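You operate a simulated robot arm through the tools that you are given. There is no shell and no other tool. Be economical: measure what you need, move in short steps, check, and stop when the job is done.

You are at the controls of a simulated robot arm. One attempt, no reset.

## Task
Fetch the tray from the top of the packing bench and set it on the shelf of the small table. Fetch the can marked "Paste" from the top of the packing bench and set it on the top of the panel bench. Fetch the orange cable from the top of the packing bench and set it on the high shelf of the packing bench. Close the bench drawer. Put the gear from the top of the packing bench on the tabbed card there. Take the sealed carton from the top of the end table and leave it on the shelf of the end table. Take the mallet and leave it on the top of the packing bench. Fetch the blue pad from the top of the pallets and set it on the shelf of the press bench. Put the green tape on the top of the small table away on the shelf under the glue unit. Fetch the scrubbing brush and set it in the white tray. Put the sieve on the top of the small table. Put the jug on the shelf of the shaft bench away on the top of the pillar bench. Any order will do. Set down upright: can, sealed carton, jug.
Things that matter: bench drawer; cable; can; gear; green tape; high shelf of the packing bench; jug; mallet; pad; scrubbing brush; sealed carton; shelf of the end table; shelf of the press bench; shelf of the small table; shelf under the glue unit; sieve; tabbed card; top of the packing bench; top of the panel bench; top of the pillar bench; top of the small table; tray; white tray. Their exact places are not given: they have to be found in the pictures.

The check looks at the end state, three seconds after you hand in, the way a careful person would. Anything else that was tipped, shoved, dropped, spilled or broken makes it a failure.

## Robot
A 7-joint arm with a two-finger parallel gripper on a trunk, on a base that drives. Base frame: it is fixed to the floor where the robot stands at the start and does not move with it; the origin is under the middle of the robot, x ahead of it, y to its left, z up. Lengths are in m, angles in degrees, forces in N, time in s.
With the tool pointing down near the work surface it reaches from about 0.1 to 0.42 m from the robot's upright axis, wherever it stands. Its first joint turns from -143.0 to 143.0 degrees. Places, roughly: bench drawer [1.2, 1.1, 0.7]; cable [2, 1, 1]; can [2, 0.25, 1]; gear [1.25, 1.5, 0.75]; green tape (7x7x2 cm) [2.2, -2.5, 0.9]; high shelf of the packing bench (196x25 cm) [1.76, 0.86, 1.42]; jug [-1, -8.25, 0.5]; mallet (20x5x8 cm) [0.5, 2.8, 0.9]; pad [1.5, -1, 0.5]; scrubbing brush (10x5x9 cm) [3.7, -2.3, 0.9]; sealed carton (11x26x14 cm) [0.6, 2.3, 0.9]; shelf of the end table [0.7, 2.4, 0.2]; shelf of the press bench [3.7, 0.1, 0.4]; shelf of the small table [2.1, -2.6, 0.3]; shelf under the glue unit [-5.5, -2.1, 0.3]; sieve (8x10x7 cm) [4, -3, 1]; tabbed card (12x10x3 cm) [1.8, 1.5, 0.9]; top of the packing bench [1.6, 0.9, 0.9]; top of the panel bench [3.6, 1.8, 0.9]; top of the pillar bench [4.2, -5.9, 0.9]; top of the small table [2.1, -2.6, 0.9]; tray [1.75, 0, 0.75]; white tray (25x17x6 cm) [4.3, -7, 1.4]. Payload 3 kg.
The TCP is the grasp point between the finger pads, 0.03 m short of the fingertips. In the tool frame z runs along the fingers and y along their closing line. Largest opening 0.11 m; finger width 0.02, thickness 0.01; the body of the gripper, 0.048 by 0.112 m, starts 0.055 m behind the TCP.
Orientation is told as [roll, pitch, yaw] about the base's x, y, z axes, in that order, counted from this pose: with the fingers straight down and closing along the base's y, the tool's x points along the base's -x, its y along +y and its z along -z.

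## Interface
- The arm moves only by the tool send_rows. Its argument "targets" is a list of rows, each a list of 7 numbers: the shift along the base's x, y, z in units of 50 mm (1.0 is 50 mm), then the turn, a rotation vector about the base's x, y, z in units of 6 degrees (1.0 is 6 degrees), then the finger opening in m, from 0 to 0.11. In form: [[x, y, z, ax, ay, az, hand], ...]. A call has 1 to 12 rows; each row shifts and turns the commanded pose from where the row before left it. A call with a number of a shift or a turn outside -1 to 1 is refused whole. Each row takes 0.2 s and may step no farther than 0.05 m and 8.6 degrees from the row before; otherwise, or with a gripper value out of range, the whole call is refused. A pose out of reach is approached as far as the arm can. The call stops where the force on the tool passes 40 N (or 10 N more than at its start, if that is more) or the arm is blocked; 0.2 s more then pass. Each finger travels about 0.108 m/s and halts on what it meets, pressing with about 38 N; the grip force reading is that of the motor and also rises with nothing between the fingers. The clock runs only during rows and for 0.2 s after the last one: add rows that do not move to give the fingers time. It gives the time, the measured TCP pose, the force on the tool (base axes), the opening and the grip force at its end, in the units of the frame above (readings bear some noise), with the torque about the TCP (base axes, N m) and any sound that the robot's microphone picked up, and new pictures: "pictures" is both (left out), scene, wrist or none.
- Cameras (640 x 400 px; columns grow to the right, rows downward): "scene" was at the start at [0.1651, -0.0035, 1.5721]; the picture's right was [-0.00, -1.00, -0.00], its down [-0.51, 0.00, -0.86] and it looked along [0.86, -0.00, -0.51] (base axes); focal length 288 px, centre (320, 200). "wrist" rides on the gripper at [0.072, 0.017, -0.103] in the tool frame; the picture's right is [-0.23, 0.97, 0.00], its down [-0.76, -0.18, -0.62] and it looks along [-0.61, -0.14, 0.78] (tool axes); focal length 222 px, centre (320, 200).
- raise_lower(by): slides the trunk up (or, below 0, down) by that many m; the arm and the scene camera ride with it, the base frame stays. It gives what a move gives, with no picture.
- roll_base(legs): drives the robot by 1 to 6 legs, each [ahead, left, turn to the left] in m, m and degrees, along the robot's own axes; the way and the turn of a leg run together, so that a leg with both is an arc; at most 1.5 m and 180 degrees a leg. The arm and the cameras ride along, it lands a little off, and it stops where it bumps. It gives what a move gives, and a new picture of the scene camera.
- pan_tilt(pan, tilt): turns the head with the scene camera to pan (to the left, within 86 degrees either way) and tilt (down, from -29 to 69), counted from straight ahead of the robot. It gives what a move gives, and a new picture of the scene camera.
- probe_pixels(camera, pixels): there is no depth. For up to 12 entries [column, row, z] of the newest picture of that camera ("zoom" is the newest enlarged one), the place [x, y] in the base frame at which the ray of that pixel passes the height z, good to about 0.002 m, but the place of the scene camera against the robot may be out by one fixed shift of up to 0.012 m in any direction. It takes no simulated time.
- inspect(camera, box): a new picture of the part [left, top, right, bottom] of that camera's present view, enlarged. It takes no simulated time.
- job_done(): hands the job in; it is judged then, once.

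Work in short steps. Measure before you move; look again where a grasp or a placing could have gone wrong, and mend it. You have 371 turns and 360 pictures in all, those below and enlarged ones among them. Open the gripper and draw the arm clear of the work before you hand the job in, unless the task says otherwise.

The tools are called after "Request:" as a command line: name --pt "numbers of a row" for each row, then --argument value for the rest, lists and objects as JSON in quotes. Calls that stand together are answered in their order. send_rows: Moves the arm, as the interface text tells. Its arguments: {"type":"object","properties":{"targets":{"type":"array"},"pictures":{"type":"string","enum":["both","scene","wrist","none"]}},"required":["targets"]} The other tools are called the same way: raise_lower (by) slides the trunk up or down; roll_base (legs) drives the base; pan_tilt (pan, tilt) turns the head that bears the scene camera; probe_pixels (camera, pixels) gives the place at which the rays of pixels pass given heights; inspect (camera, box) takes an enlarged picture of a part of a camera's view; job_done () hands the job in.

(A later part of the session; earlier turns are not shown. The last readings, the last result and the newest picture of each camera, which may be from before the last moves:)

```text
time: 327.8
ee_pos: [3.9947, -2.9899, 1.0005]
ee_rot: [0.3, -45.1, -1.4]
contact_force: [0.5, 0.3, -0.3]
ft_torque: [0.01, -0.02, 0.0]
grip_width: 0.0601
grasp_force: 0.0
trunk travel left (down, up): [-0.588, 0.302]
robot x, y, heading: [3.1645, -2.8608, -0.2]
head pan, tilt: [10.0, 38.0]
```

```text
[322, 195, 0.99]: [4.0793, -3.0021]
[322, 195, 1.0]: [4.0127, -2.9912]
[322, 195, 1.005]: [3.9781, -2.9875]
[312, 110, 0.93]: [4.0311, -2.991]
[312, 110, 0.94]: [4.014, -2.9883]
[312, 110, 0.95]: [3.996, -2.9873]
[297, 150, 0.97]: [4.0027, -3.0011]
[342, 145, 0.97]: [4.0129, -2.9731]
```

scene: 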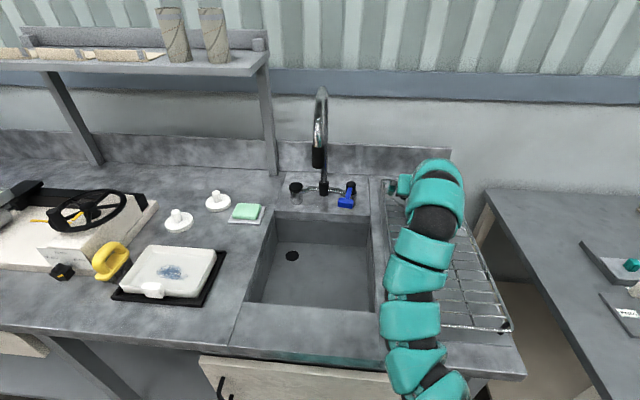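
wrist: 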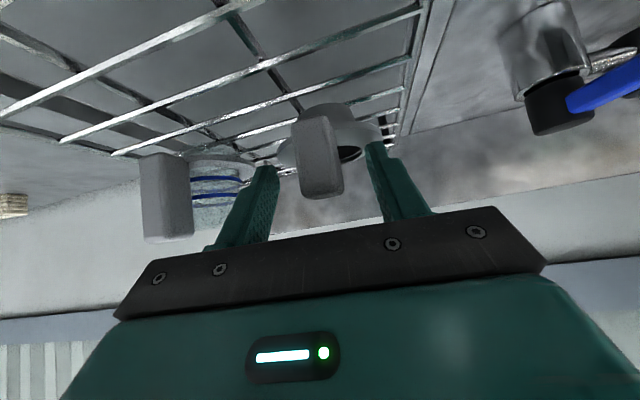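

Good: tab centre (4.005,−2.987). I advance 8 mm along the tool and close.

Request:
send_rows --pt "0.16 0.05 -0.16 0 0 0 0.06" --pt "0 0 0 0 0 0 0.01" --pt "0 0 0 0 0 0 0.01" --pt "0 0 0 0 0 0 0.01" --pictures "wrist"

```text
time: 328.8
ee_pos: [3.9997, -2.986, 0.9968]
ee_rot: [0.3, -45.6, -1.3]
contact_force: [3.3, 0.0, 39.2]
ft_torque: [0.01, -0.59, 0.14]
grip_width: 0.0211
grasp_force: 38.5
trunk travel left (down, up): [-0.588, 0.302]
robot x, y, heading: [3.1624, -2.8611, -0.1]
head pan, tilt: [10.0, 38.0]
```

wrist: 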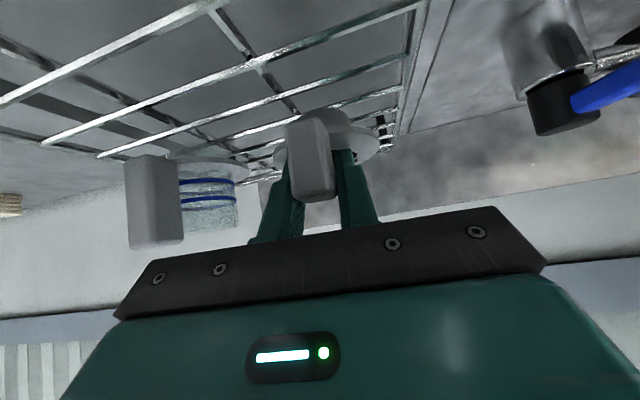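

Gripped at 0.021. I lift.

Request:
send_rows --pt "0 0 0.3 0 0 0 0.01" --pt "0 0 0.8 0 0 0 0.01" --pt "0 0 0.8 0 0 0 0.01" --pt "-0.5 0 0.5 0 0 0 0.01" --pictures "wrist"

```text
time: 329.8
ee_pos: [3.976, -2.9857, 1.1146]
ee_rot: [0.3, -45.1, -1.4]
contact_force: [-0.1, -0.3, -2.1]
ft_torque: [-0.03, 0.03, 0.01]
grip_width: 0.0195
grasp_force: 37.7
trunk travel left (down, up): [-0.588, 0.302]
robot x, y, heading: [3.159, -2.8631, -0.0]
head pan, tilt: [10.0, 38.0]
```

wrist: 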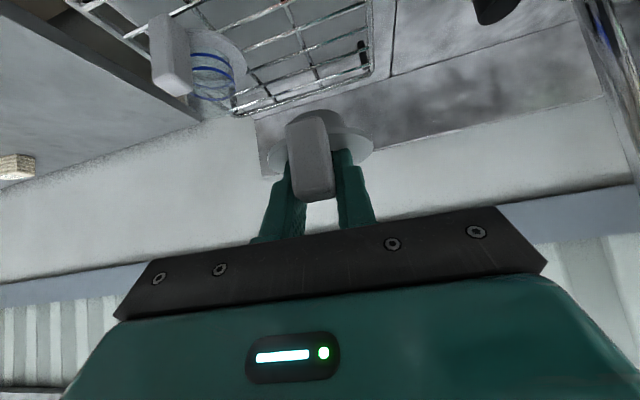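

Sieve held. I raise the trunk 0.1, back off 0.3 and turn right to face the small table.

Request:
raise_lower --by 0.12

Request:
roll_base --legs '[[-0.35, 0, 0], [0, 0, -179.5]]'

Request:
pan_tilt --pan 0 --tilt 48

```text
time: 331.2
ee_pos: [3.9777, -2.9866, 1.2333]
ee_rot: [0.3, -45.0, -1.4]
contact_force: [0.6, 0.4, -1.3]
ft_torque: [-0.01, 0.02, 0.01]
grip_width: 0.0191
grasp_force: 37.7
trunk travel left (down, up): [-0.708, 0.182]
robot x, y, heading: [3.1624, -2.8649, -0.4]
head pan, tilt: [10.0, 38.0]
```

```text
time: 340.9
ee_pos: [1.9974, -2.7181, 1.2343]
ee_rot: [0.3, -45.1, 177.3]
contact_force: [-0.2, 0.3, -1.3]
ft_torque: [0.01, -0.04, -0.03]
grip_width: 0.0197
grasp_force: 38.0
trunk travel left (down, up): [-0.708, 0.182]
robot x, y, heading: [2.8127, -2.8581, 178.1]
head pan, tilt: [10.0, 38.0]
```

scene: 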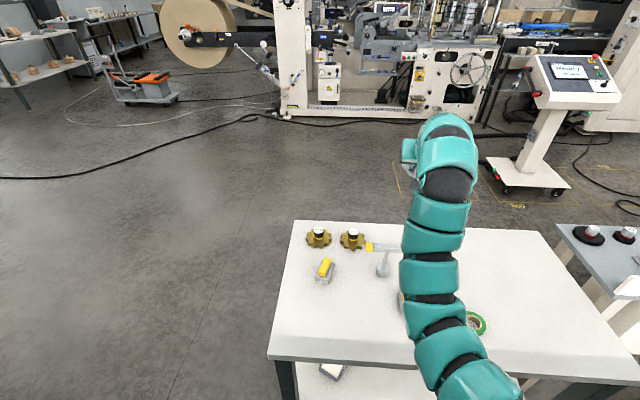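

```text
time: 341.6
ee_pos: [1.9982, -2.7187, 1.2336]
ee_rot: [0.2, -45.1, 177.3]
contact_force: [-0.3, -0.2, -1.2]
ft_torque: [-0.03, -0.02, -0.01]
grip_width: 0.0192
grasp_force: 38.0
trunk travel left (down, up): [-0.708, 0.182]
robot x, y, heading: [2.8093, -2.8617, 178.4]
head pan, tilt: [0.0, 48.0]
```

scene: 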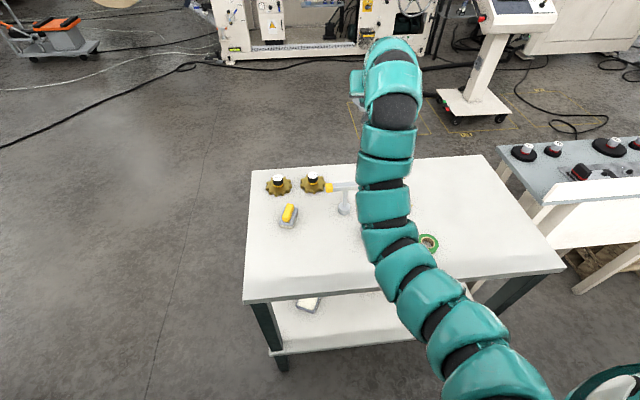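

Free spot near (305,255). I probe and move the sieve above it.

Request:
probe_pixels --camera "scene" --pixels '[[305, 255, 0.86], [288, 225, 0.86], [243, 300, 0.86], [400, 285, 0.86], [342, 213, 0.86]]'

Request:
roll_base --legs '[[-0.24, 0, 0], [0, 0.17, 1.5]]'

```text
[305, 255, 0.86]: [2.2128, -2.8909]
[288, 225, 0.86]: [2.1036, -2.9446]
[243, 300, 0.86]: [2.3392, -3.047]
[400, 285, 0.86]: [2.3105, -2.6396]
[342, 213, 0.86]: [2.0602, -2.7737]
```

```text
time: 344.4
ee_pos: [2.2293, -2.9117, 1.2337]
ee_rot: [0.2, -45.1, 178.2]
contact_force: [0.6, -0.1, -1.6]
ft_torque: [0.01, 0.0, -0.04]
grip_width: 0.0193
grasp_force: 38.2
trunk travel left (down, up): [-0.708, 0.182]
robot x, y, heading: [3.0414, -3.04, 179.6]
head pan, tilt: [0.0, 48.0]
```

scene: 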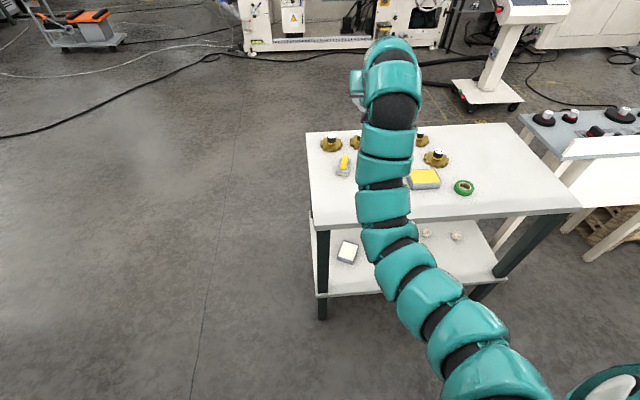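

The sieve body lies ahead of the TCP, so I shift 4 cm back and 3 cm to +y, then lower the trunk.

Request:
send_rows --pt "0.8 0.6 0 0 0 0 0.01" --pictures "none"

Request:
raise_lower --by -0.26

Request:
inspect --camera "wrist" --box '[0, 0, 640, 400]'

```text
time: 344.8
ee_pos: [2.272, -2.8793, 1.234]
ee_rot: [0.3, -45.1, 178.2]
contact_force: [2.1, 0.0, -1.5]
ft_torque: [-0.05, 0.0, 0.0]
grip_width: 0.0193
grasp_force: 38.7
trunk travel left (down, up): [-0.708, 0.182]
robot x, y, heading: [3.0452, -3.037, 179.6]
head pan, tilt: [0.0, 48.0]
```

```text
time: 347.5
ee_pos: [2.2708, -2.8804, 0.9735]
ee_rot: [0.4, -45.1, 178.3]
contact_force: [0.3, -0.1, -1.5]
ft_torque: [0.02, -0.02, 0.01]
grip_width: 0.0199
grasp_force: 38.3
trunk travel left (down, up): [-0.448, 0.442]
robot x, y, heading: [3.0481, -3.039, 179.6]
head pan, tilt: [0.0, 48.0]
```

```text
1.00 times, centred on (320, 200) of wrist (not enlarged: the box is as wide or as high as the picture)
```

zoom: 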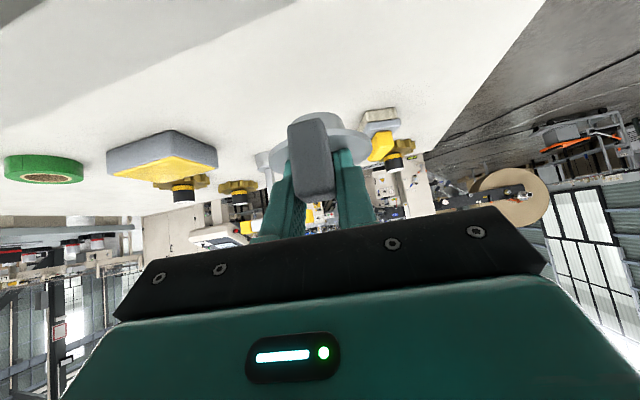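

Clear below. I descend in small steps until contact.

Request:
send_rows --pt "0 0 -0.3 0 0 0 0.01" --pt "0 0 -0.2 0 0 0 0.01" --pt "0 0 -0.1 0 0 0 0.01" --pt "0 0 -0.1 0 0 0 0.01" --pt "0 0 -0.1 0 0 0 0.01" --pt "0 0 -0.1 0 0 0 0.01" --pt "0 0 -0.1 0 0 0 0.01" --pt "0 0 -0.1 0 0 0 0.01" --pictures "wrist"

```text
time: 349.3
ee_pos: [2.2701, -2.8781, 0.9186]
ee_rot: [0.3, -45.0, 178.2]
contact_force: [0.5, -0.2, -1.4]
ft_torque: [0.01, -0.01, 0.01]
grip_width: 0.0194
grasp_force: 37.8
trunk travel left (down, up): [-0.448, 0.442]
robot x, y, heading: [3.0406, -3.0404, 179.4]
head pan, tilt: [0.0, 48.0]
```

wrist: 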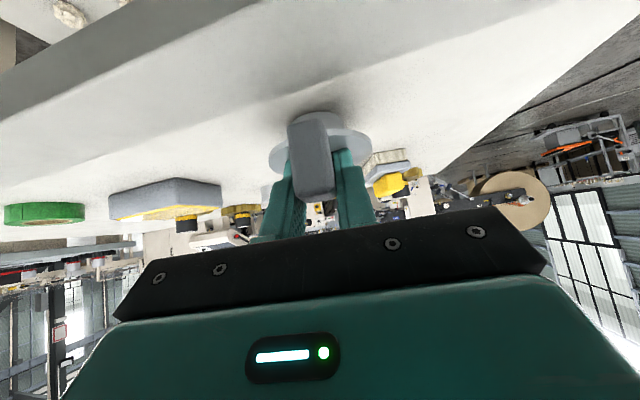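

Still no contact; a few more steps.

Request:
send_rows --pt "0 0 -0.1 0 0 0 0.01" --pt "0 0 -0.1 0 0 0 0.01" --pt "0 0 -0.1 0 0 0 0.01" --pt "0 0 -0.1 0 0 0 0.01" --pt "0 0 -0.1 0 0 0 0.01" --pt "0 0 -0.1 0 0 0 0.01" --pictures "none"

```text
time: 350.2
ee_pos: [2.2701, -2.8781, 0.9117]
ee_rot: [0.2, -46.5, 178.2]
contact_force: [-7.1, 0.5, 16.7]
ft_torque: [0.03, 0.57, 0.0]
grip_width: 0.0199
grasp_force: 38.0
trunk travel left (down, up): [-0.448, 0.442]
robot x, y, heading: [3.0472, -3.0401, 179.7]
head pan, tilt: [0.0, 48.0]
stopped in row 4: the force on the tool passed its limit at 44 N (the readings are from after the stop); the commanded pose is now the measured one
```

Contact with the sieve body. I open and withdraw.

Request:
send_rows --pt "0 0 0 0 0 0 0.05" --pt "0 0 0 0 0 0 0.06" --pt "0.4 0 0.4 0 0 0 0.06" --pt "0.6 0 0.6 0 0 0 0.06" --pt "0 0 0.9 0 0 0 0.06" --pt "0 0 0.9 0 0 0 0.06" --pictures "both"

```text
time: 351.6
ee_pos: [2.3185, -2.8787, 1.02]
ee_rot: [0.1, -46.3, 178.1]
contact_force: [-0.1, 0.0, -1.5]
ft_torque: [-0.02, -0.05, 0.04]
grip_width: 0.03
grasp_force: 0.0
out of reach, approached as far as the arm can: row 6
trunk travel left (down, up): [-0.448, 0.442]
robot x, y, heading: [3.0495, -3.0439, 179.3]
head pan, tilt: [0.0, 48.0]
```

scene: 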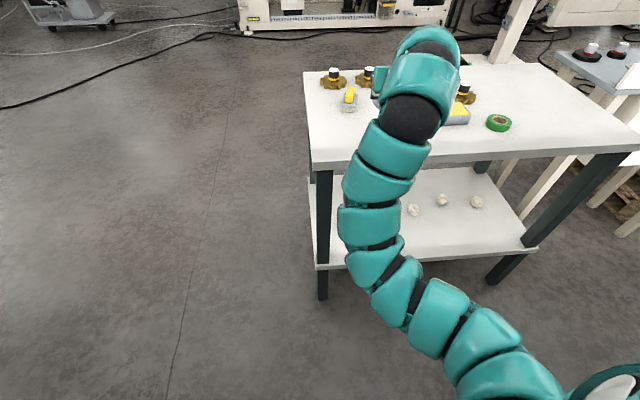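
wrist: 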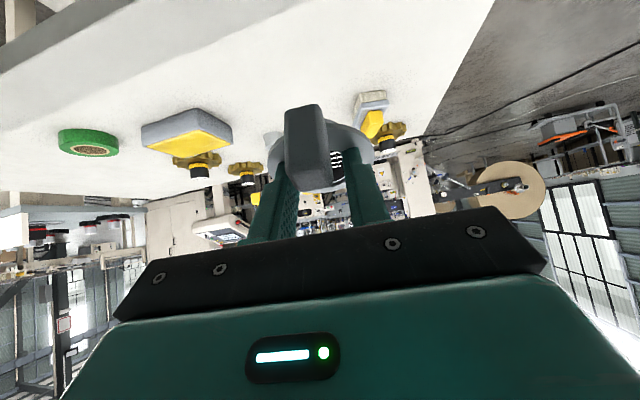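

The opened fingertips jammed inside the bowl and lifted the sieve. I reverse the path to set it down again.

Request:
send_rows --pt "0 0 -0.8 0 0 0 0.03" --pt "-0.5 0 -0.5 0 0 0 0.03" --pt "-0.45 0 -0.45 0 0 0 0.03" --pt "0 0 -0.1 0 0 0 0.03" --pt "0 0 -0.1 0 0 0 0.03" --pt "0 0 -0.1 0 0 0 0.03" --pt "0 0 -0.1 0 0 0 0.03" --pictures "wrist"

```text
time: 353.2
ee_pos: [2.2731, -2.8763, 0.9116]
ee_rot: [0.4, -45.9, 178.2]
contact_force: [-0.7, -0.5, 1.4]
ft_torque: [-0.02, 0.04, 0.02]
grip_width: 0.0293
grasp_force: 0.0
trunk travel left (down, up): [-0.448, 0.442]
robot x, y, heading: [3.048, -3.0366, 179.2]
head pan, tilt: [0.0, 48.0]
```

wrist: 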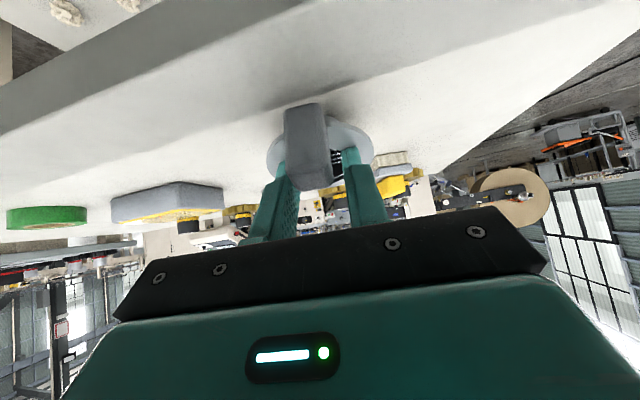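

It touches the table again. I set the opening to 0.025 (just free of the tab) and withdraw along the tool axis slowly.

Request:
send_rows --pt "0 0 0 0 0 0 0.025" --pt "0 0 0 0 0 0 0.025" --pt "0 0 0 0 0 0 0.025" --pt "0.2 0 0.2 0 0 0 0.025" --pt "0.2 0 0.2 0 0 0 0.025" --pt "0.2 0 0.2 0 0 0 0.025" --pictures "wrist"

```text
time: 354.6
ee_pos: [2.3013, -2.877, 0.9426]
ee_rot: [0.4, -45.9, 178.2]
contact_force: [-0.3, 0.3, -0.7]
ft_torque: [-0.02, 0.01, 0.02]
grip_width: 0.0249
grasp_force: 0.1
trunk travel left (down, up): [-0.448, 0.442]
robot x, y, heading: [3.0452, -3.0397, 179.5]
head pan, tilt: [0.0, 48.0]
```

wrist: 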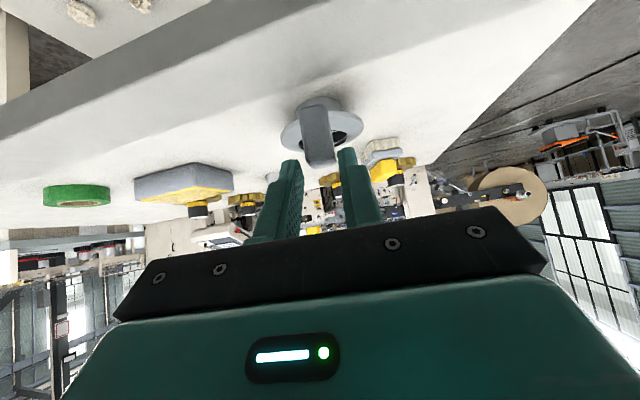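

The sieve stands level on the table. Next the brush: raise, turn to face +x, and shift to y≈−2.16.

Request:
send_rows --pt "0.3 0 0.9 0 0 0 0.11" --pt "0 0 0.9 0 0 0 0.11" --pt "-0.5 0 0.5 0 0 0 0.11" --pt "-0.5 0 0 0 0 0 0.11" --pictures "none"

Request:
raise_lower --by 0.2

Request:
roll_base --legs '[[0.25, 0, 0], [0, 0, 179], [0, 0.85, 0]]'

Request:
inspect --camera "wrist" --box '[0, 0, 640, 400]'

```text
time: 355.6
ee_pos: [2.2615, -2.8799, 1.0443]
ee_rot: [0.4, -45.9, 178.0]
contact_force: [-0.3, 0.9, -0.4]
ft_torque: [0.01, 0.0, 0.01]
grip_width: 0.1101
grasp_force: 0.1
out of reach, approached as far as the arm can: row 2, 3
trunk travel left (down, up): [-0.448, 0.442]
robot x, y, heading: [3.0417, -3.0383, 179.3]
head pan, tilt: [0.0, 48.0]
```

```text
time: 357.8
ee_pos: [2.2613, -2.8807, 1.2442]
ee_rot: [0.4, -45.9, 178.2]
contact_force: [0.4, 0.3, 0.2]
ft_torque: [0.04, 0.02, -0.01]
grip_width: 0.1099
grasp_force: 0.0
trunk travel left (down, up): [-0.648, 0.242]
robot x, y, heading: [3.0496, -3.0381, 179.5]
head pan, tilt: [0.0, 48.0]
```

```text
time: 371.0
ee_pos: [3.6317, -2.4151, 1.2439]
ee_rot: [0.3, -45.9, -6.6]
contact_force: [-0.3, 0.3, 0.1]
ft_torque: [-0.02, -0.02, 0.02]
grip_width: 0.11
grasp_force: 0.0
trunk travel left (down, up): [-0.648, 0.242]
robot x, y, heading: [2.8614, -2.1885, -5.1]
head pan, tilt: [0.0, 48.0]
```

scene: 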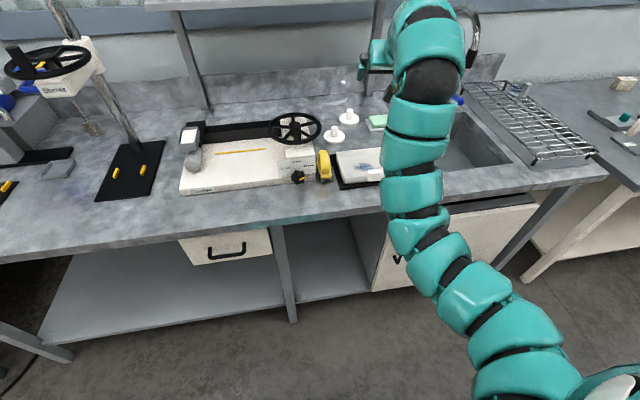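

```text
1.00 times, centred on (320, 200) of wrist (not enlarged: the box is as wide or as high as the picture)
```

zoom: 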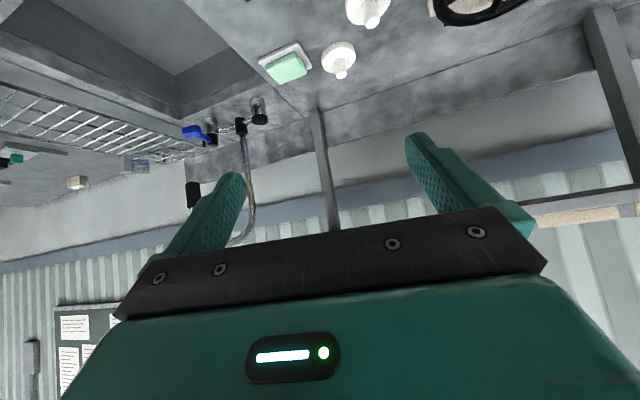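

Brush at (324,167). I enlarge and measure it.

Request:
inspect --camera "scene" --box '[280, 130, 380, 200]'

```text
5.71 times, centred on (330, 165) of scene
```

zoom: 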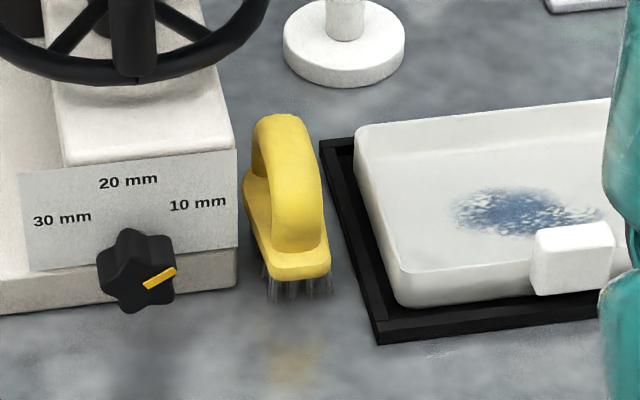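

The brush has an arch handle, long axis along x. Gap to the coater is small on its left; I'll take the handle's front part with fingers closing along y. I probe it.

Request:
probe_pixels --camera "zoom" --pixels '[[285, 118, 0.96], [305, 200, 0.96], [300, 245, 0.94], [300, 275, 0.91], [272, 260, 0.92], [328, 255, 0.92], [238, 150, 0.95], [238, 285, 0.87], [240, 200, 0.92], [345, 220, 0.88], [285, 300, 0.87]]'

```text
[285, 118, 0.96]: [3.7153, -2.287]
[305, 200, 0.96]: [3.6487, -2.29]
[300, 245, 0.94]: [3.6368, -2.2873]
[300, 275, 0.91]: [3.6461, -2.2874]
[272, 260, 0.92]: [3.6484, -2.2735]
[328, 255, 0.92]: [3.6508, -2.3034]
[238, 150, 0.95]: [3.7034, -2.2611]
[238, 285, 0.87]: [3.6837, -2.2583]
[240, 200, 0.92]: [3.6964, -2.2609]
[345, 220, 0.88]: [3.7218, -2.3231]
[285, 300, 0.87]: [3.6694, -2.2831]
```

At x≤3.65 the fingers stay in front of the coater face (x≈3.684). I align yaw and y, hold x at 3.59, and lower to z≈1.0.

Request:
send_rows --pt "-0.4 0.8 0 0 0 0.9 0.11" --pt "-0.4 0.8 0 0 0 0.2 0.08" --pt "0 0.9 0 0 0 0 0.06" --pictures "none"

Request:
raise_lower --by -0.24

Request:
inspect --camera "wrist" --box '[0, 0, 640, 400]'

```text
time: 371.8
ee_pos: [3.6112, -2.328, 1.244]
ee_rot: [0.2, -45.9, 0.0]
contact_force: [-0.3, -0.1, 0.5]
ft_torque: [-0.07, -0.01, -0.02]
grip_width: 0.0601
grasp_force: 0.1
out of reach, approached as far as the arm can: row 2
trunk travel left (down, up): [-0.648, 0.242]
robot x, y, heading: [2.8616, -2.1927, -5.4]
head pan, tilt: [0.0, 48.0]
```

```text
time: 374.3
ee_pos: [3.612, -2.3298, 1.0023]
ee_rot: [0.3, -45.9, -0.1]
contact_force: [0.3, -1.2, -1.0]
ft_torque: [0.0, 0.0, -0.04]
grip_width: 0.0602
grasp_force: 0.1
trunk travel left (down, up): [-0.408, 0.482]
robot x, y, heading: [2.8595, -2.1876, -5.5]
head pan, tilt: [0.0, 48.0]
```

```text
1.00 times, centred on (320, 200) of wrist (not enlarged: the box is as wide or as high as the picture)
```

zoom: 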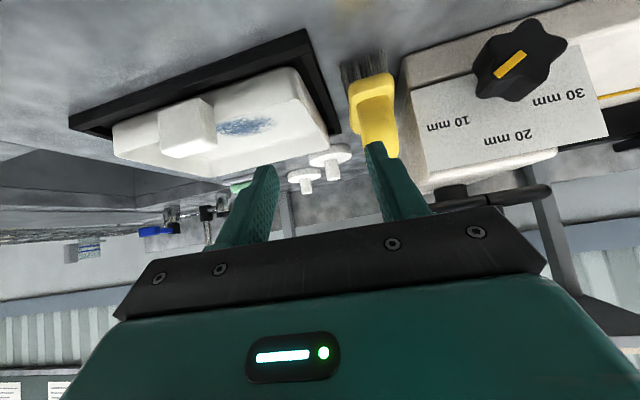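

I probe the brush in this view.

Request:
probe_pixels --camera "zoom" --pixels '[[352, 95, 0.91], [393, 85, 0.91], [358, 130, 0.93], [398, 125, 0.93], [380, 155, 0.96], [380, 155, 0.95], [380, 155, 0.97], [405, 95, 0.88], [345, 68, 0.87], [385, 55, 0.87], [410, 130, 0.93]]'

```text
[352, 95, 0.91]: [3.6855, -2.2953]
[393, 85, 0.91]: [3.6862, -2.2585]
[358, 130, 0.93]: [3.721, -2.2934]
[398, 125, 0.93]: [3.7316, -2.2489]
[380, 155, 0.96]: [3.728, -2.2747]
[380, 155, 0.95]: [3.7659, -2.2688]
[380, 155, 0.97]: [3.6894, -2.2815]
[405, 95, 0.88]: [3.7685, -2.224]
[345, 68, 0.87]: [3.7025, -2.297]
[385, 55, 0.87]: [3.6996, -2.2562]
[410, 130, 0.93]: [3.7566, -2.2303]
```

Scene and wrist disagree, probably since the bench top is higher (~0.90). I shift to y≈−2.28 and take a second wrist view for triangulation.

Request:
probe_pixels --camera "zoom" --pixels '[[370, 78, 0.91], [370, 78, 0.93], [370, 78, 0.95], [345, 68, 0.9], [385, 55, 0.9], [365, 58, 0.9], [365, 58, 0.88]]'

Request:
send_rows --pt "-0.3 0.9 0.6 0 0 0 0.06" --pt "0 0 0.5 0 0 0 0.06" --pictures "wrist"

```text
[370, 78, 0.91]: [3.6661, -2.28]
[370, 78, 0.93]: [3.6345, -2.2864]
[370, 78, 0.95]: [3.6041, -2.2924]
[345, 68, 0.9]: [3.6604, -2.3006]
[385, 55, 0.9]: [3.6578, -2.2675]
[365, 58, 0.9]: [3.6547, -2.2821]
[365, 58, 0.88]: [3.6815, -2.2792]
```

```text
refused: row 1 steps farther than a row can; nothing moved
```

Triangulation: bench top ≈0.90, brush base front at z≈0.945, x≈3.61, y≈−2.29; handle top ≈0.99. I step back and align y.

Request:
send_rows --pt "-0.5 0.4 0 0 0 0 0.06" --pt "-0.5 0.4 0 0 0 0 0.06" --pictures "wrist"

```text
time: 374.9
ee_pos: [3.6032, -2.3233, 1.0036]
ee_rot: [0.3, -46.0, -0.2]
contact_force: [0.5, -0.2, 0.3]
ft_torque: [0.02, -0.02, 0.01]
grip_width: 0.0599
grasp_force: 0.1
out of reach, approached as far as the arm can: row 1, 2
trunk travel left (down, up): [-0.408, 0.482]
robot x, y, heading: [2.8622, -2.1883, -5.5]
head pan, tilt: [0.0, 48.0]
```

wrist: 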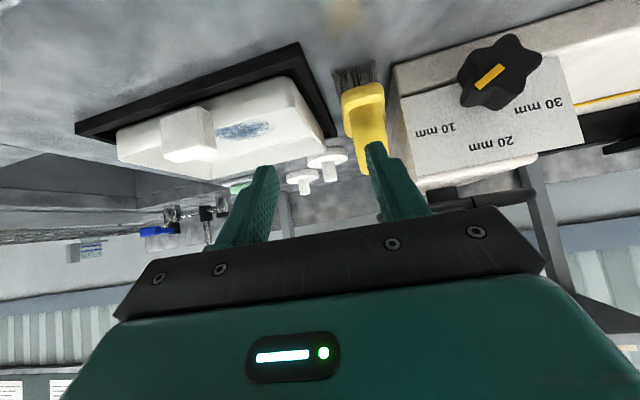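

The arm is at its inner limit; I use the base: back 0.06 and left 0.04.

Request:
roll_base --legs '[[-0.06, 0.035, 0]]'

Request:
inspect --camera "wrist" --box '[0, 0, 640, 400]'

```text
time: 375.9
ee_pos: [3.5464, -2.2845, 1.0042]
ee_rot: [0.3, -46.0, -0.2]
contact_force: [0.1, -0.4, 0.1]
ft_torque: [0.01, -0.03, -0.01]
grip_width: 0.0601
grasp_force: 0.0
trunk travel left (down, up): [-0.408, 0.482]
robot x, y, heading: [2.8059, -2.1492, -5.7]
head pan, tilt: [0.0, 48.0]
```

scene: 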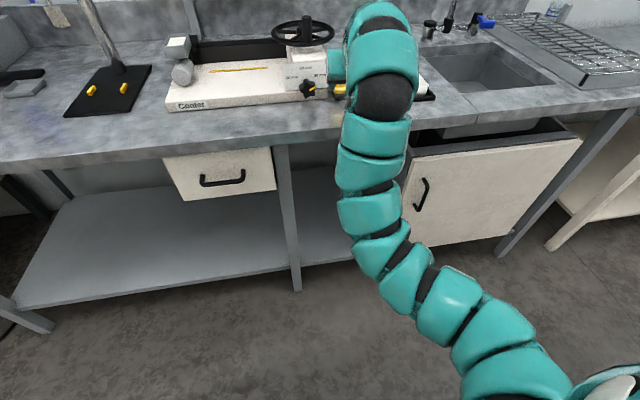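

```text
1.00 times, centred on (320, 200) of wrist (not enlarged: the box is as wide or as high as the picture)
```

zoom: 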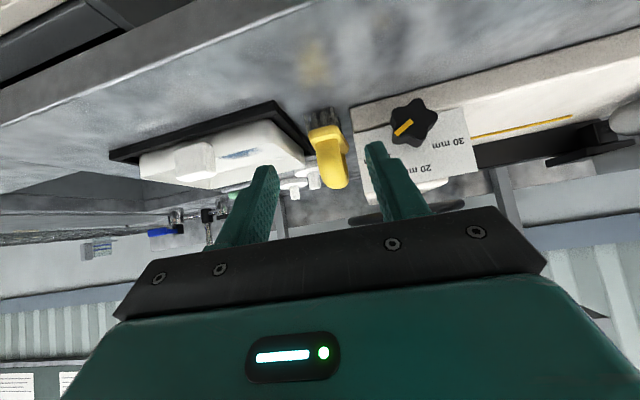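

The brush is centred between the fingers. I probe to fix depth.

Request:
probe_pixels --camera "zoom" --pixels '[[325, 128, 0.945], [325, 128, 0.93], [308, 150, 0.95], [345, 140, 0.95], [336, 187, 0.99], [336, 187, 0.985], [350, 107, 0.9], [385, 130, 0.94]]'

```text
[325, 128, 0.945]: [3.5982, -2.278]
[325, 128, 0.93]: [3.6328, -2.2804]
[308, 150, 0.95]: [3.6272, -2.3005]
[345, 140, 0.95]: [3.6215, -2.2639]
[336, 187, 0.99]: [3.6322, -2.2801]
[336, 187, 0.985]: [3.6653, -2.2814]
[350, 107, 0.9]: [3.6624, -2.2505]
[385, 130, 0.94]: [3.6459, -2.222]
```

Base front edge at x≈3.633, z≈0.93. I go to TCP (3.635,−2.2825,0.958) with opening 0.05.

Request:
send_rows --pt "0.5 0.03 -0.3 0 0 0 0.05" --pt "0.6 0 -0.3 0 0 0 0.05" --pt "0.5 0 -0.3 0 0 0 0.05" --pt "0.15 0 -0.05 0 0 0 0.05" --pt "0 0 0 0 0 0 0.05" --pictures "wrist"

```text
time: 377.1
ee_pos: [3.6322, -2.2834, 0.9565]
ee_rot: [0.3, -46.1, -0.2]
contact_force: [0.5, -0.5, -0.6]
ft_torque: [-0.06, -0.05, 0.0]
grip_width: 0.0499
grasp_force: 0.0
trunk travel left (down, up): [-0.408, 0.482]
robot x, y, heading: [2.8066, -2.151, -5.6]
head pan, tilt: [0.0, 48.0]
```

wrist: 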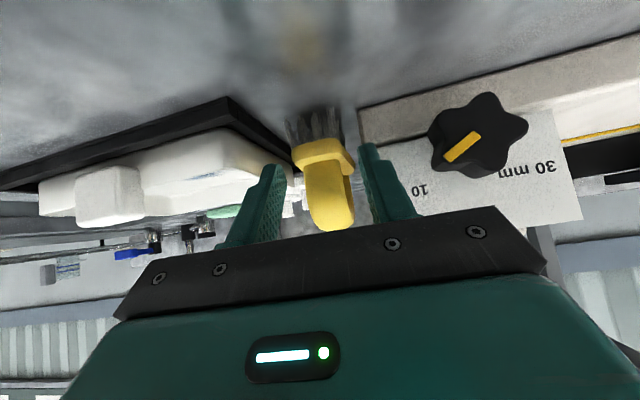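

The handle is between the fingers. Close and lift.

Request:
send_rows --pt "0 0 0 0 0 0 0.01" --pt "0 0 0 0 0 0 0.01" --pt "0 0 0 0 0 0 0.01" --pt "0 0 0.4 0 0 0 0.01" --pt "0 0 0.9 0 0 0 0.01" --pt "0 0 0.9 0 0 0 0.01" --pt "-0.3 0 0.7 0 0 0 0.01" --pictures "wrist"

```text
time: 378.7
ee_pos: [3.6186, -2.2803, 1.1026]
ee_rot: [0.4, -46.0, -0.2]
contact_force: [0.2, 0.2, -0.8]
ft_torque: [0.01, 0.0, -0.02]
grip_width: 0.01
grasp_force: 0.0
trunk travel left (down, up): [-0.408, 0.482]
robot x, y, heading: [2.8046, -2.149, -5.6]
head pan, tilt: [0.0, 48.0]
```

wrist: 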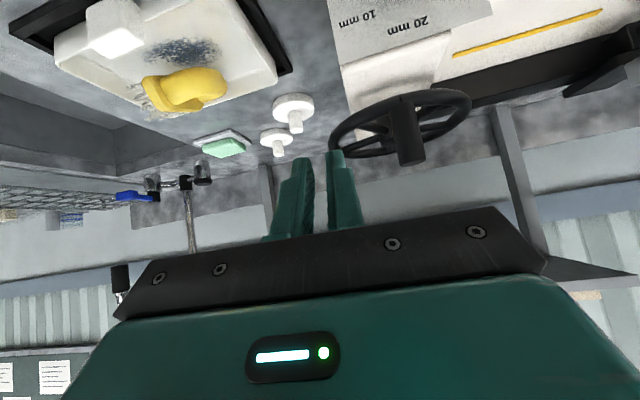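

The brush slipped out and toppled into the dish beside it. I look closely.

Request:
inspect --camera "wrist" --box '[40, 0, 300, 163]'

Request:
inspect --camera "scene" --box '[240, 20, 460, 160]'

```text
2.45 times, centred on (170, 82) of wrist
```

zoom: 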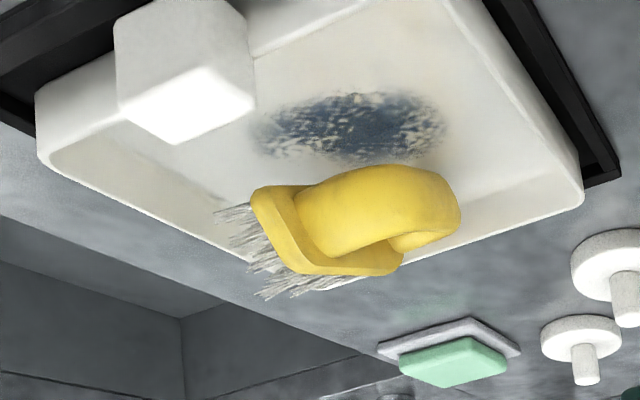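

```text
2.86 times, centred on (350, 90) of scene
```

zoom: 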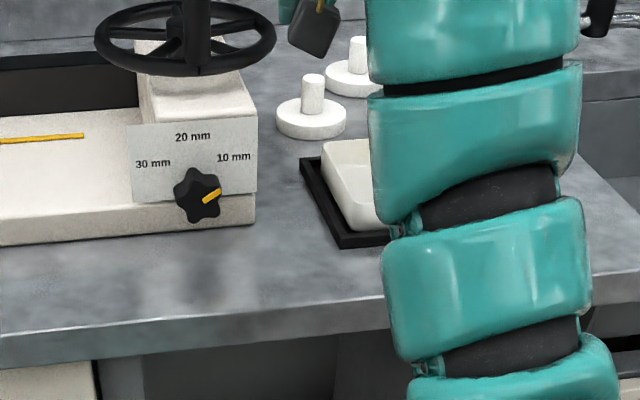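

I measure the lying brush: handle arch and base plate.

Request:
probe_pixels --camera "zoom" --pixels '[[255, 190, 0.94], [305, 272, 0.94], [398, 270, 0.94], [458, 205, 0.94], [400, 168, 0.94], [310, 190, 0.94], [405, 240, 0.93], [370, 200, 0.95]]'

```text
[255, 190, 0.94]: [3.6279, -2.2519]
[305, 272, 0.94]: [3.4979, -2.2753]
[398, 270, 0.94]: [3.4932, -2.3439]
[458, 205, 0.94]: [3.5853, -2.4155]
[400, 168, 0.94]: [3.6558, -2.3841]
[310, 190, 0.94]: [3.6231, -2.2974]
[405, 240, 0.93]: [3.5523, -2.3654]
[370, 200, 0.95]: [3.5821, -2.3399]
```

That used the scene zoom; I move the base left 0.4 so the scene camera sees the dish, and measure there.

Request:
roll_base --legs '[[-0.08, 0.4, 5.6]]'

Request:
pan_tilt --pan -25 --tilt 42

Request:
inspect --camera "scene" --box '[280, 90, 400, 170]'

```text
time: 381.1
ee_pos: [3.5655, -1.8189, 1.1016]
ee_rot: [0.4, -46.1, 4.8]
contact_force: [-0.4, -0.3, 0.4]
ft_torque: [-0.01, 0.0, 0.0]
grip_width: 0.01
grasp_force: 0.1
trunk travel left (down, up): [-0.408, 0.482]
robot x, y, heading: [2.7486, -1.763, -0.6]
head pan, tilt: [0.0, 48.0]
```

scene: 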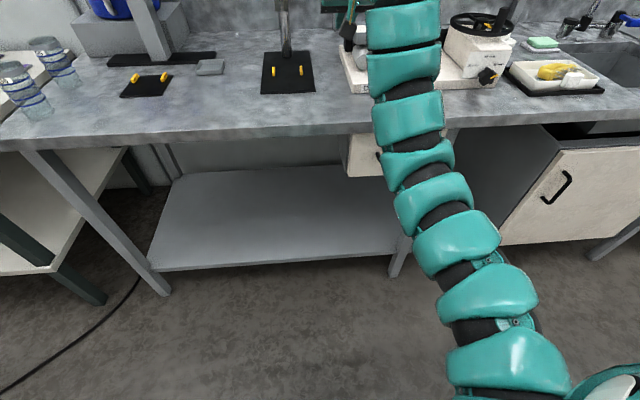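

```text
time: 382.0
ee_pos: [3.5648, -1.819, 1.1012]
ee_rot: [0.3, -46.2, 4.8]
contact_force: [-0.2, 0.2, 0.4]
ft_torque: [0.04, 0.03, 0.0]
grip_width: 0.01
grasp_force: 0.1
trunk travel left (down, up): [-0.408, 0.482]
robot x, y, heading: [2.7472, -1.7626, -0.6]
head pan, tilt: [-25.0, 42.0]
```

scene: 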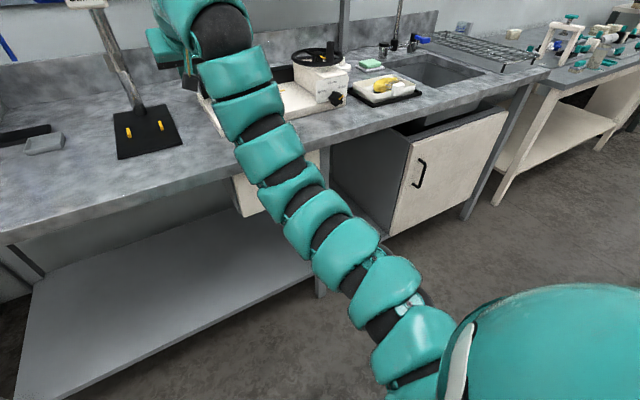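

```text
5.00 times, centred on (340, 130) of scene
```

zoom: 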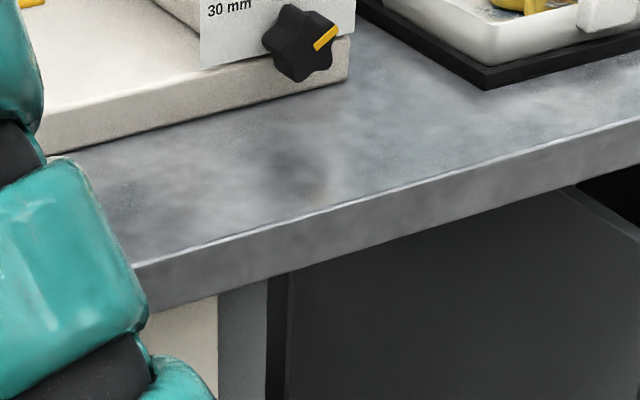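

Request:
inspect --camera "scene" --box '[335, 55, 435, 118]'

```text
6.35 times, centred on (385, 86) of scene
```

zoom: 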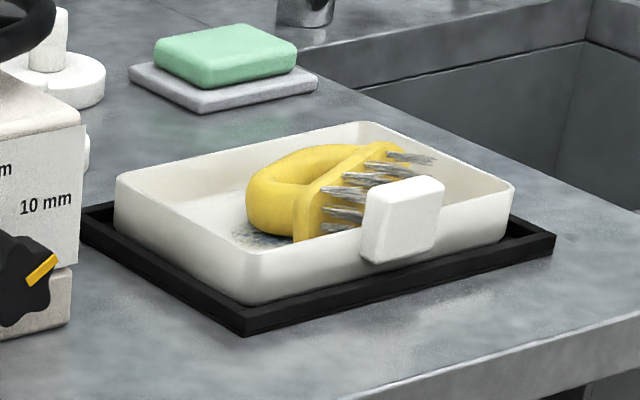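

The brush lies on its side in the dish: loop toward +y, bristles toward −y. I probe its outline.

Request:
probe_pixels --camera "zoom" --pixels '[[248, 195, 0.93], [300, 240, 0.91], [322, 190, 0.955], [385, 146, 0.955], [340, 145, 0.955], [435, 158, 0.95], [360, 222, 0.92], [117, 190, 0.93], [360, 122, 0.93], [515, 190, 0.93], [250, 265, 0.93], [400, 215, 0.94]]'

```text
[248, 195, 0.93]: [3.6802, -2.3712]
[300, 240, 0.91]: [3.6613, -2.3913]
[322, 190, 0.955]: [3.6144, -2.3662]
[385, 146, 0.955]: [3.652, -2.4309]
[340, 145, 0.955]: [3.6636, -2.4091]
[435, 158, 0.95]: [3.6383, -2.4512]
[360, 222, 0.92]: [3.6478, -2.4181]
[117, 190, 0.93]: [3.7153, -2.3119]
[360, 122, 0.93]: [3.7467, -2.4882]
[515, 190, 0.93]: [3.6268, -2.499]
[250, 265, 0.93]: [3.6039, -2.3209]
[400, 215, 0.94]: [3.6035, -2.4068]
```

I move back right 0.55, raise 0.12, then go tool-down for a top view and grasp.

Request:
raise_lower --by 0.12

Request:
roll_base --legs '[[0.05, -0.53, 0]]'

Request:
send_rows --pt "0 0 0 0 1 0 0.11" --pt "0 0 0 0 1 0 0.11" --pt "0 0 0 0 1 0 0.11" --pt "0 0 -0.3 0 1 0 0.11" --pt "0 0 -0.5 0 1 0 0.11" --pt "0 0 -0.5 0 1 0 0.11" --pt "0 0 -0.3 0 1 0 0.11" --pt "0 0 0 0 0.7 -0.5 0.11" --pictures "wrist"

```text
time: 383.5
ee_pos: [3.5652, -1.8196, 1.2216]
ee_rot: [0.3, -46.0, 4.8]
contact_force: [0.0, -0.1, 0.0]
ft_torque: [0.0, 0.02, 0.04]
grip_width: 0.0098
grasp_force: 0.0
trunk travel left (down, up): [-0.528, 0.362]
robot x, y, heading: [2.7448, -1.7642, -0.4]
head pan, tilt: [-25.0, 42.0]
```

```text
time: 386.7
ee_pos: [3.6134, -2.3573, 1.2206]
ee_rot: [0.4, -46.0, 5.2]
contact_force: [-0.3, 0.4, -1.1]
ft_torque: [0.04, 0.03, 0.0]
grip_width: 0.0103
grasp_force: 0.1
trunk travel left (down, up): [-0.528, 0.362]
robot x, y, heading: [2.7919, -2.3076, 0.3]
head pan, tilt: [-25.0, 42.0]
```

scene: 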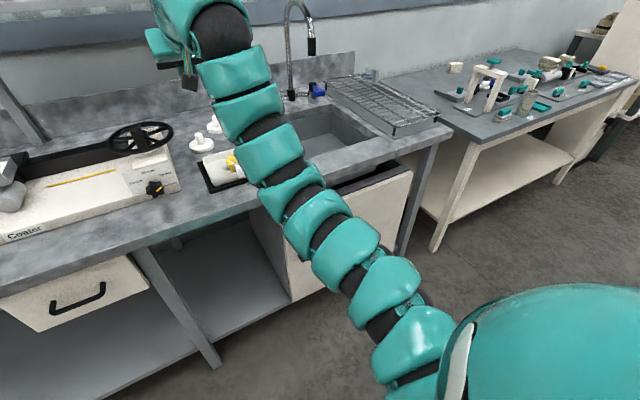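

```text
time: 388.5
ee_pos: [3.569, -2.3617, 1.0669]
ee_rot: [4.9, -9.6, -0.1]
contact_force: [1.5, -6.0, -0.2]
ft_torque: [0.53, 0.12, 0.1]
grip_width: 0.1099
grasp_force: 0.1
out of reach, approached as far as the arm can: row 3, 4, 6, 7, 8
trunk travel left (down, up): [-0.528, 0.362]
robot x, y, heading: [2.7949, -2.3038, 0.3]
head pan, tilt: [-25.0, 42.0]
```

wrist: 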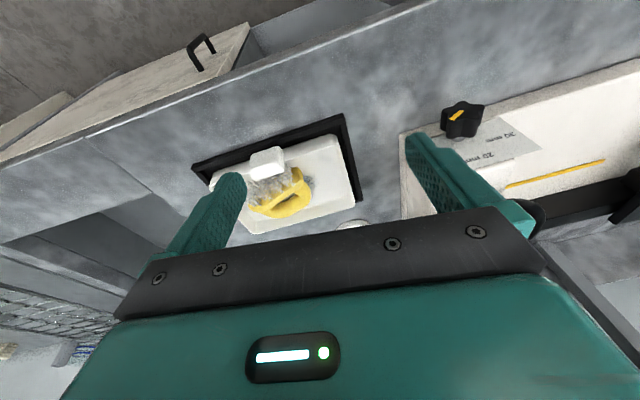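

A small side force: the hand's +y side touches the coater wheel. I move −y immediately.

Request:
send_rows --pt "0 -0.6 0 0 0 0 0.11" --pt "0 -0.4 0 -0.4 0.5 0 0.11" --pt "0 0 0 -0.4 0.5 0 0.11" --pictures "wrist"

Request:
inspect --camera "scene" --box '[60, 60, 320, 222]'

```text
time: 389.3
ee_pos: [3.5875, -2.4156, 1.0541]
ee_rot: [0.7, -5.3, 0.0]
contact_force: [0.1, 0.8, 0.6]
ft_torque: [0.05, -0.02, 0.04]
grip_width: 0.11
grasp_force: 0.1
out of reach, approached as far as the arm can: row 2, 3
trunk travel left (down, up): [-0.528, 0.362]
robot x, y, heading: [2.7962, -2.3073, 0.0]
head pan, tilt: [-25.0, 42.0]
```

wrist: 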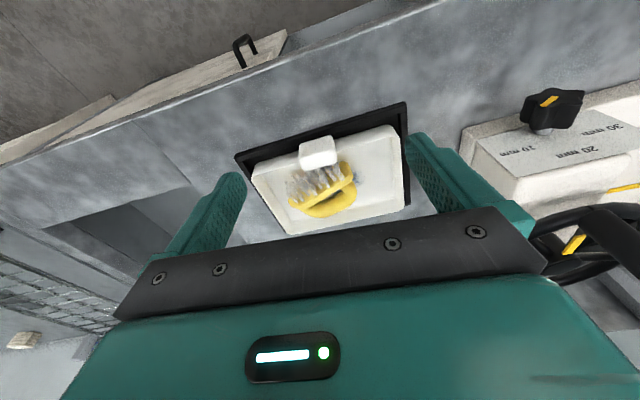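

```text
2.46 times, centred on (190, 141) of scene
```

zoom: 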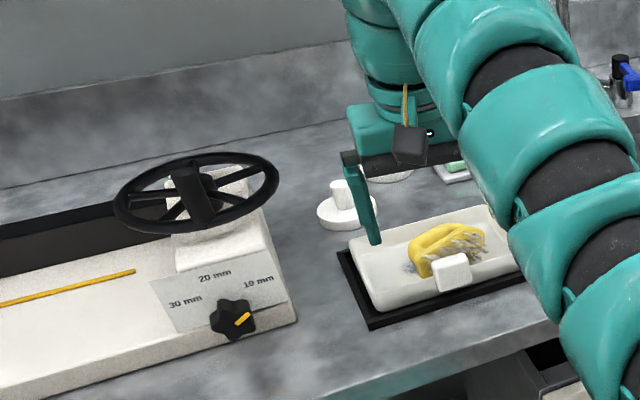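

Wheel unharmed. I enlarge the brush in this top view.

Request:
inspect --camera "wrist" --box '[240, 110, 410, 236]'

```text
3.17 times, centred on (325, 173) of wrist
```

zoom: 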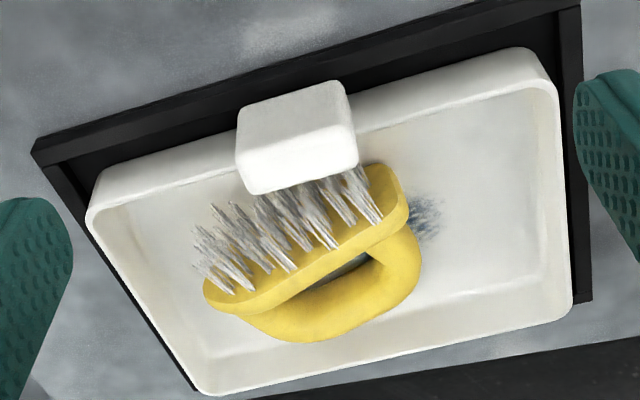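

I probe the brush's outline here for a grasp across handle and base.

Request:
probe_pixels --camera "zoom" --pixels '[[205, 295, 0.94], [408, 205, 0.94], [310, 340, 0.92], [420, 260, 0.92], [250, 225, 0.95], [350, 175, 0.95], [340, 285, 0.93], [90, 215, 0.93], [550, 90, 0.93], [570, 290, 0.93], [215, 390, 0.93], [300, 140, 0.96]]'

```text
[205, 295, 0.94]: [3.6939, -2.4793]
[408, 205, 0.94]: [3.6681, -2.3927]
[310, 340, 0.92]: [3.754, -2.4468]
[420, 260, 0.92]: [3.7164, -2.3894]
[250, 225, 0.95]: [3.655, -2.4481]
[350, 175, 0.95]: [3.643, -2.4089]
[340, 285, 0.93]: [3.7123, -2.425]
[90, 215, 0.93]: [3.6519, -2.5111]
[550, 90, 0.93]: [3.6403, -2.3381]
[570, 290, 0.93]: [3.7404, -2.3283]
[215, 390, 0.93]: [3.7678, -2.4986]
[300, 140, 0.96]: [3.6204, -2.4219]
```

The view is too oblique. I move the hand 0.2 forward so the wrist camera looks down on the brush.

Request:
send_rows --pt "0 0 0 0 0.5 0 0.06" --pt "0 0 0 0 0.3 0 0.06" --pictures "none"

Request:
roll_base --legs '[[0.2, 0, 0]]'

Request:
inspect --camera "wrist" --box '[160, 0, 480, 200]'

```text
time: 389.9
ee_pos: [3.5809, -2.4147, 1.0378]
ee_rot: [0.8, -3.4, 0.3]
contact_force: [0.1, 0.3, 0.0]
ft_torque: [-0.02, 0.01, -0.02]
grip_width: 0.0601
grasp_force: 0.0
out of reach, approached as far as the arm can: row 1, 2
trunk travel left (down, up): [-0.528, 0.362]
robot x, y, heading: [2.7904, -2.3052, 0.2]
head pan, tilt: [-25.0, 42.0]
```

```text
time: 391.5
ee_pos: [3.7793, -2.4133, 1.0378]
ee_rot: [0.7, -3.4, 0.3]
contact_force: [0.5, 0.5, 0.0]
ft_torque: [0.01, -0.02, -0.01]
grip_width: 0.0602
grasp_force: 0.1
trunk travel left (down, up): [-0.528, 0.362]
robot x, y, heading: [2.9936, -2.3036, -0.0]
head pan, tilt: [-25.0, 42.0]
```

scene: 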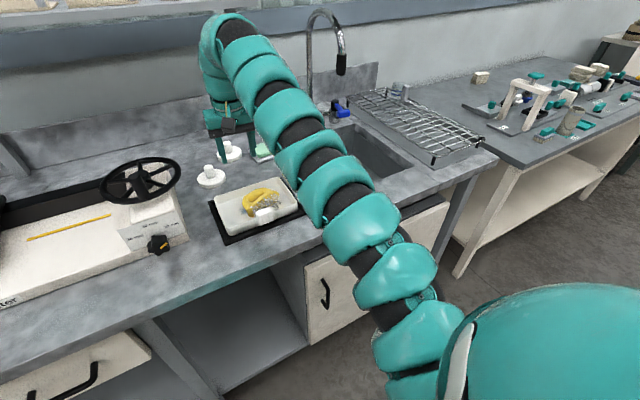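

```text
2.00 times, centred on (320, 100) of wrist
```

zoom: 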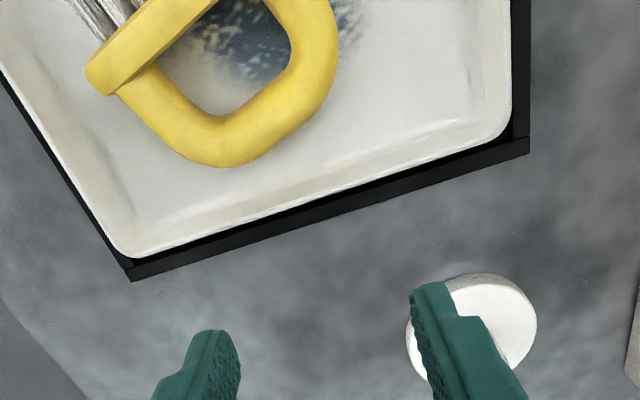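

Clear top view: the handle loop has a wide hole. I'll pinch the loop's right bar (zoom (313,60)) with fingers closing along y, one inside the loop. I probe it.

Request:
probe_pixels --camera "zoom" --pixels '[[285, 60, 0.93], [338, 60, 0.93], [312, 60, 0.93], [312, 100, 0.93], [300, 20, 0.93], [220, 155, 0.93], [200, 60, 0.92], [490, 100, 0.93]]'

```text
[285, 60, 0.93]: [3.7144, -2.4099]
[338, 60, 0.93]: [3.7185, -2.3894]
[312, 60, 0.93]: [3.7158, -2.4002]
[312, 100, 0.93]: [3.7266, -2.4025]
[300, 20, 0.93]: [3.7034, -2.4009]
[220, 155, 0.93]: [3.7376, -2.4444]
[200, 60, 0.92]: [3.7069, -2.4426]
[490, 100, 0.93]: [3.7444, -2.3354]
```

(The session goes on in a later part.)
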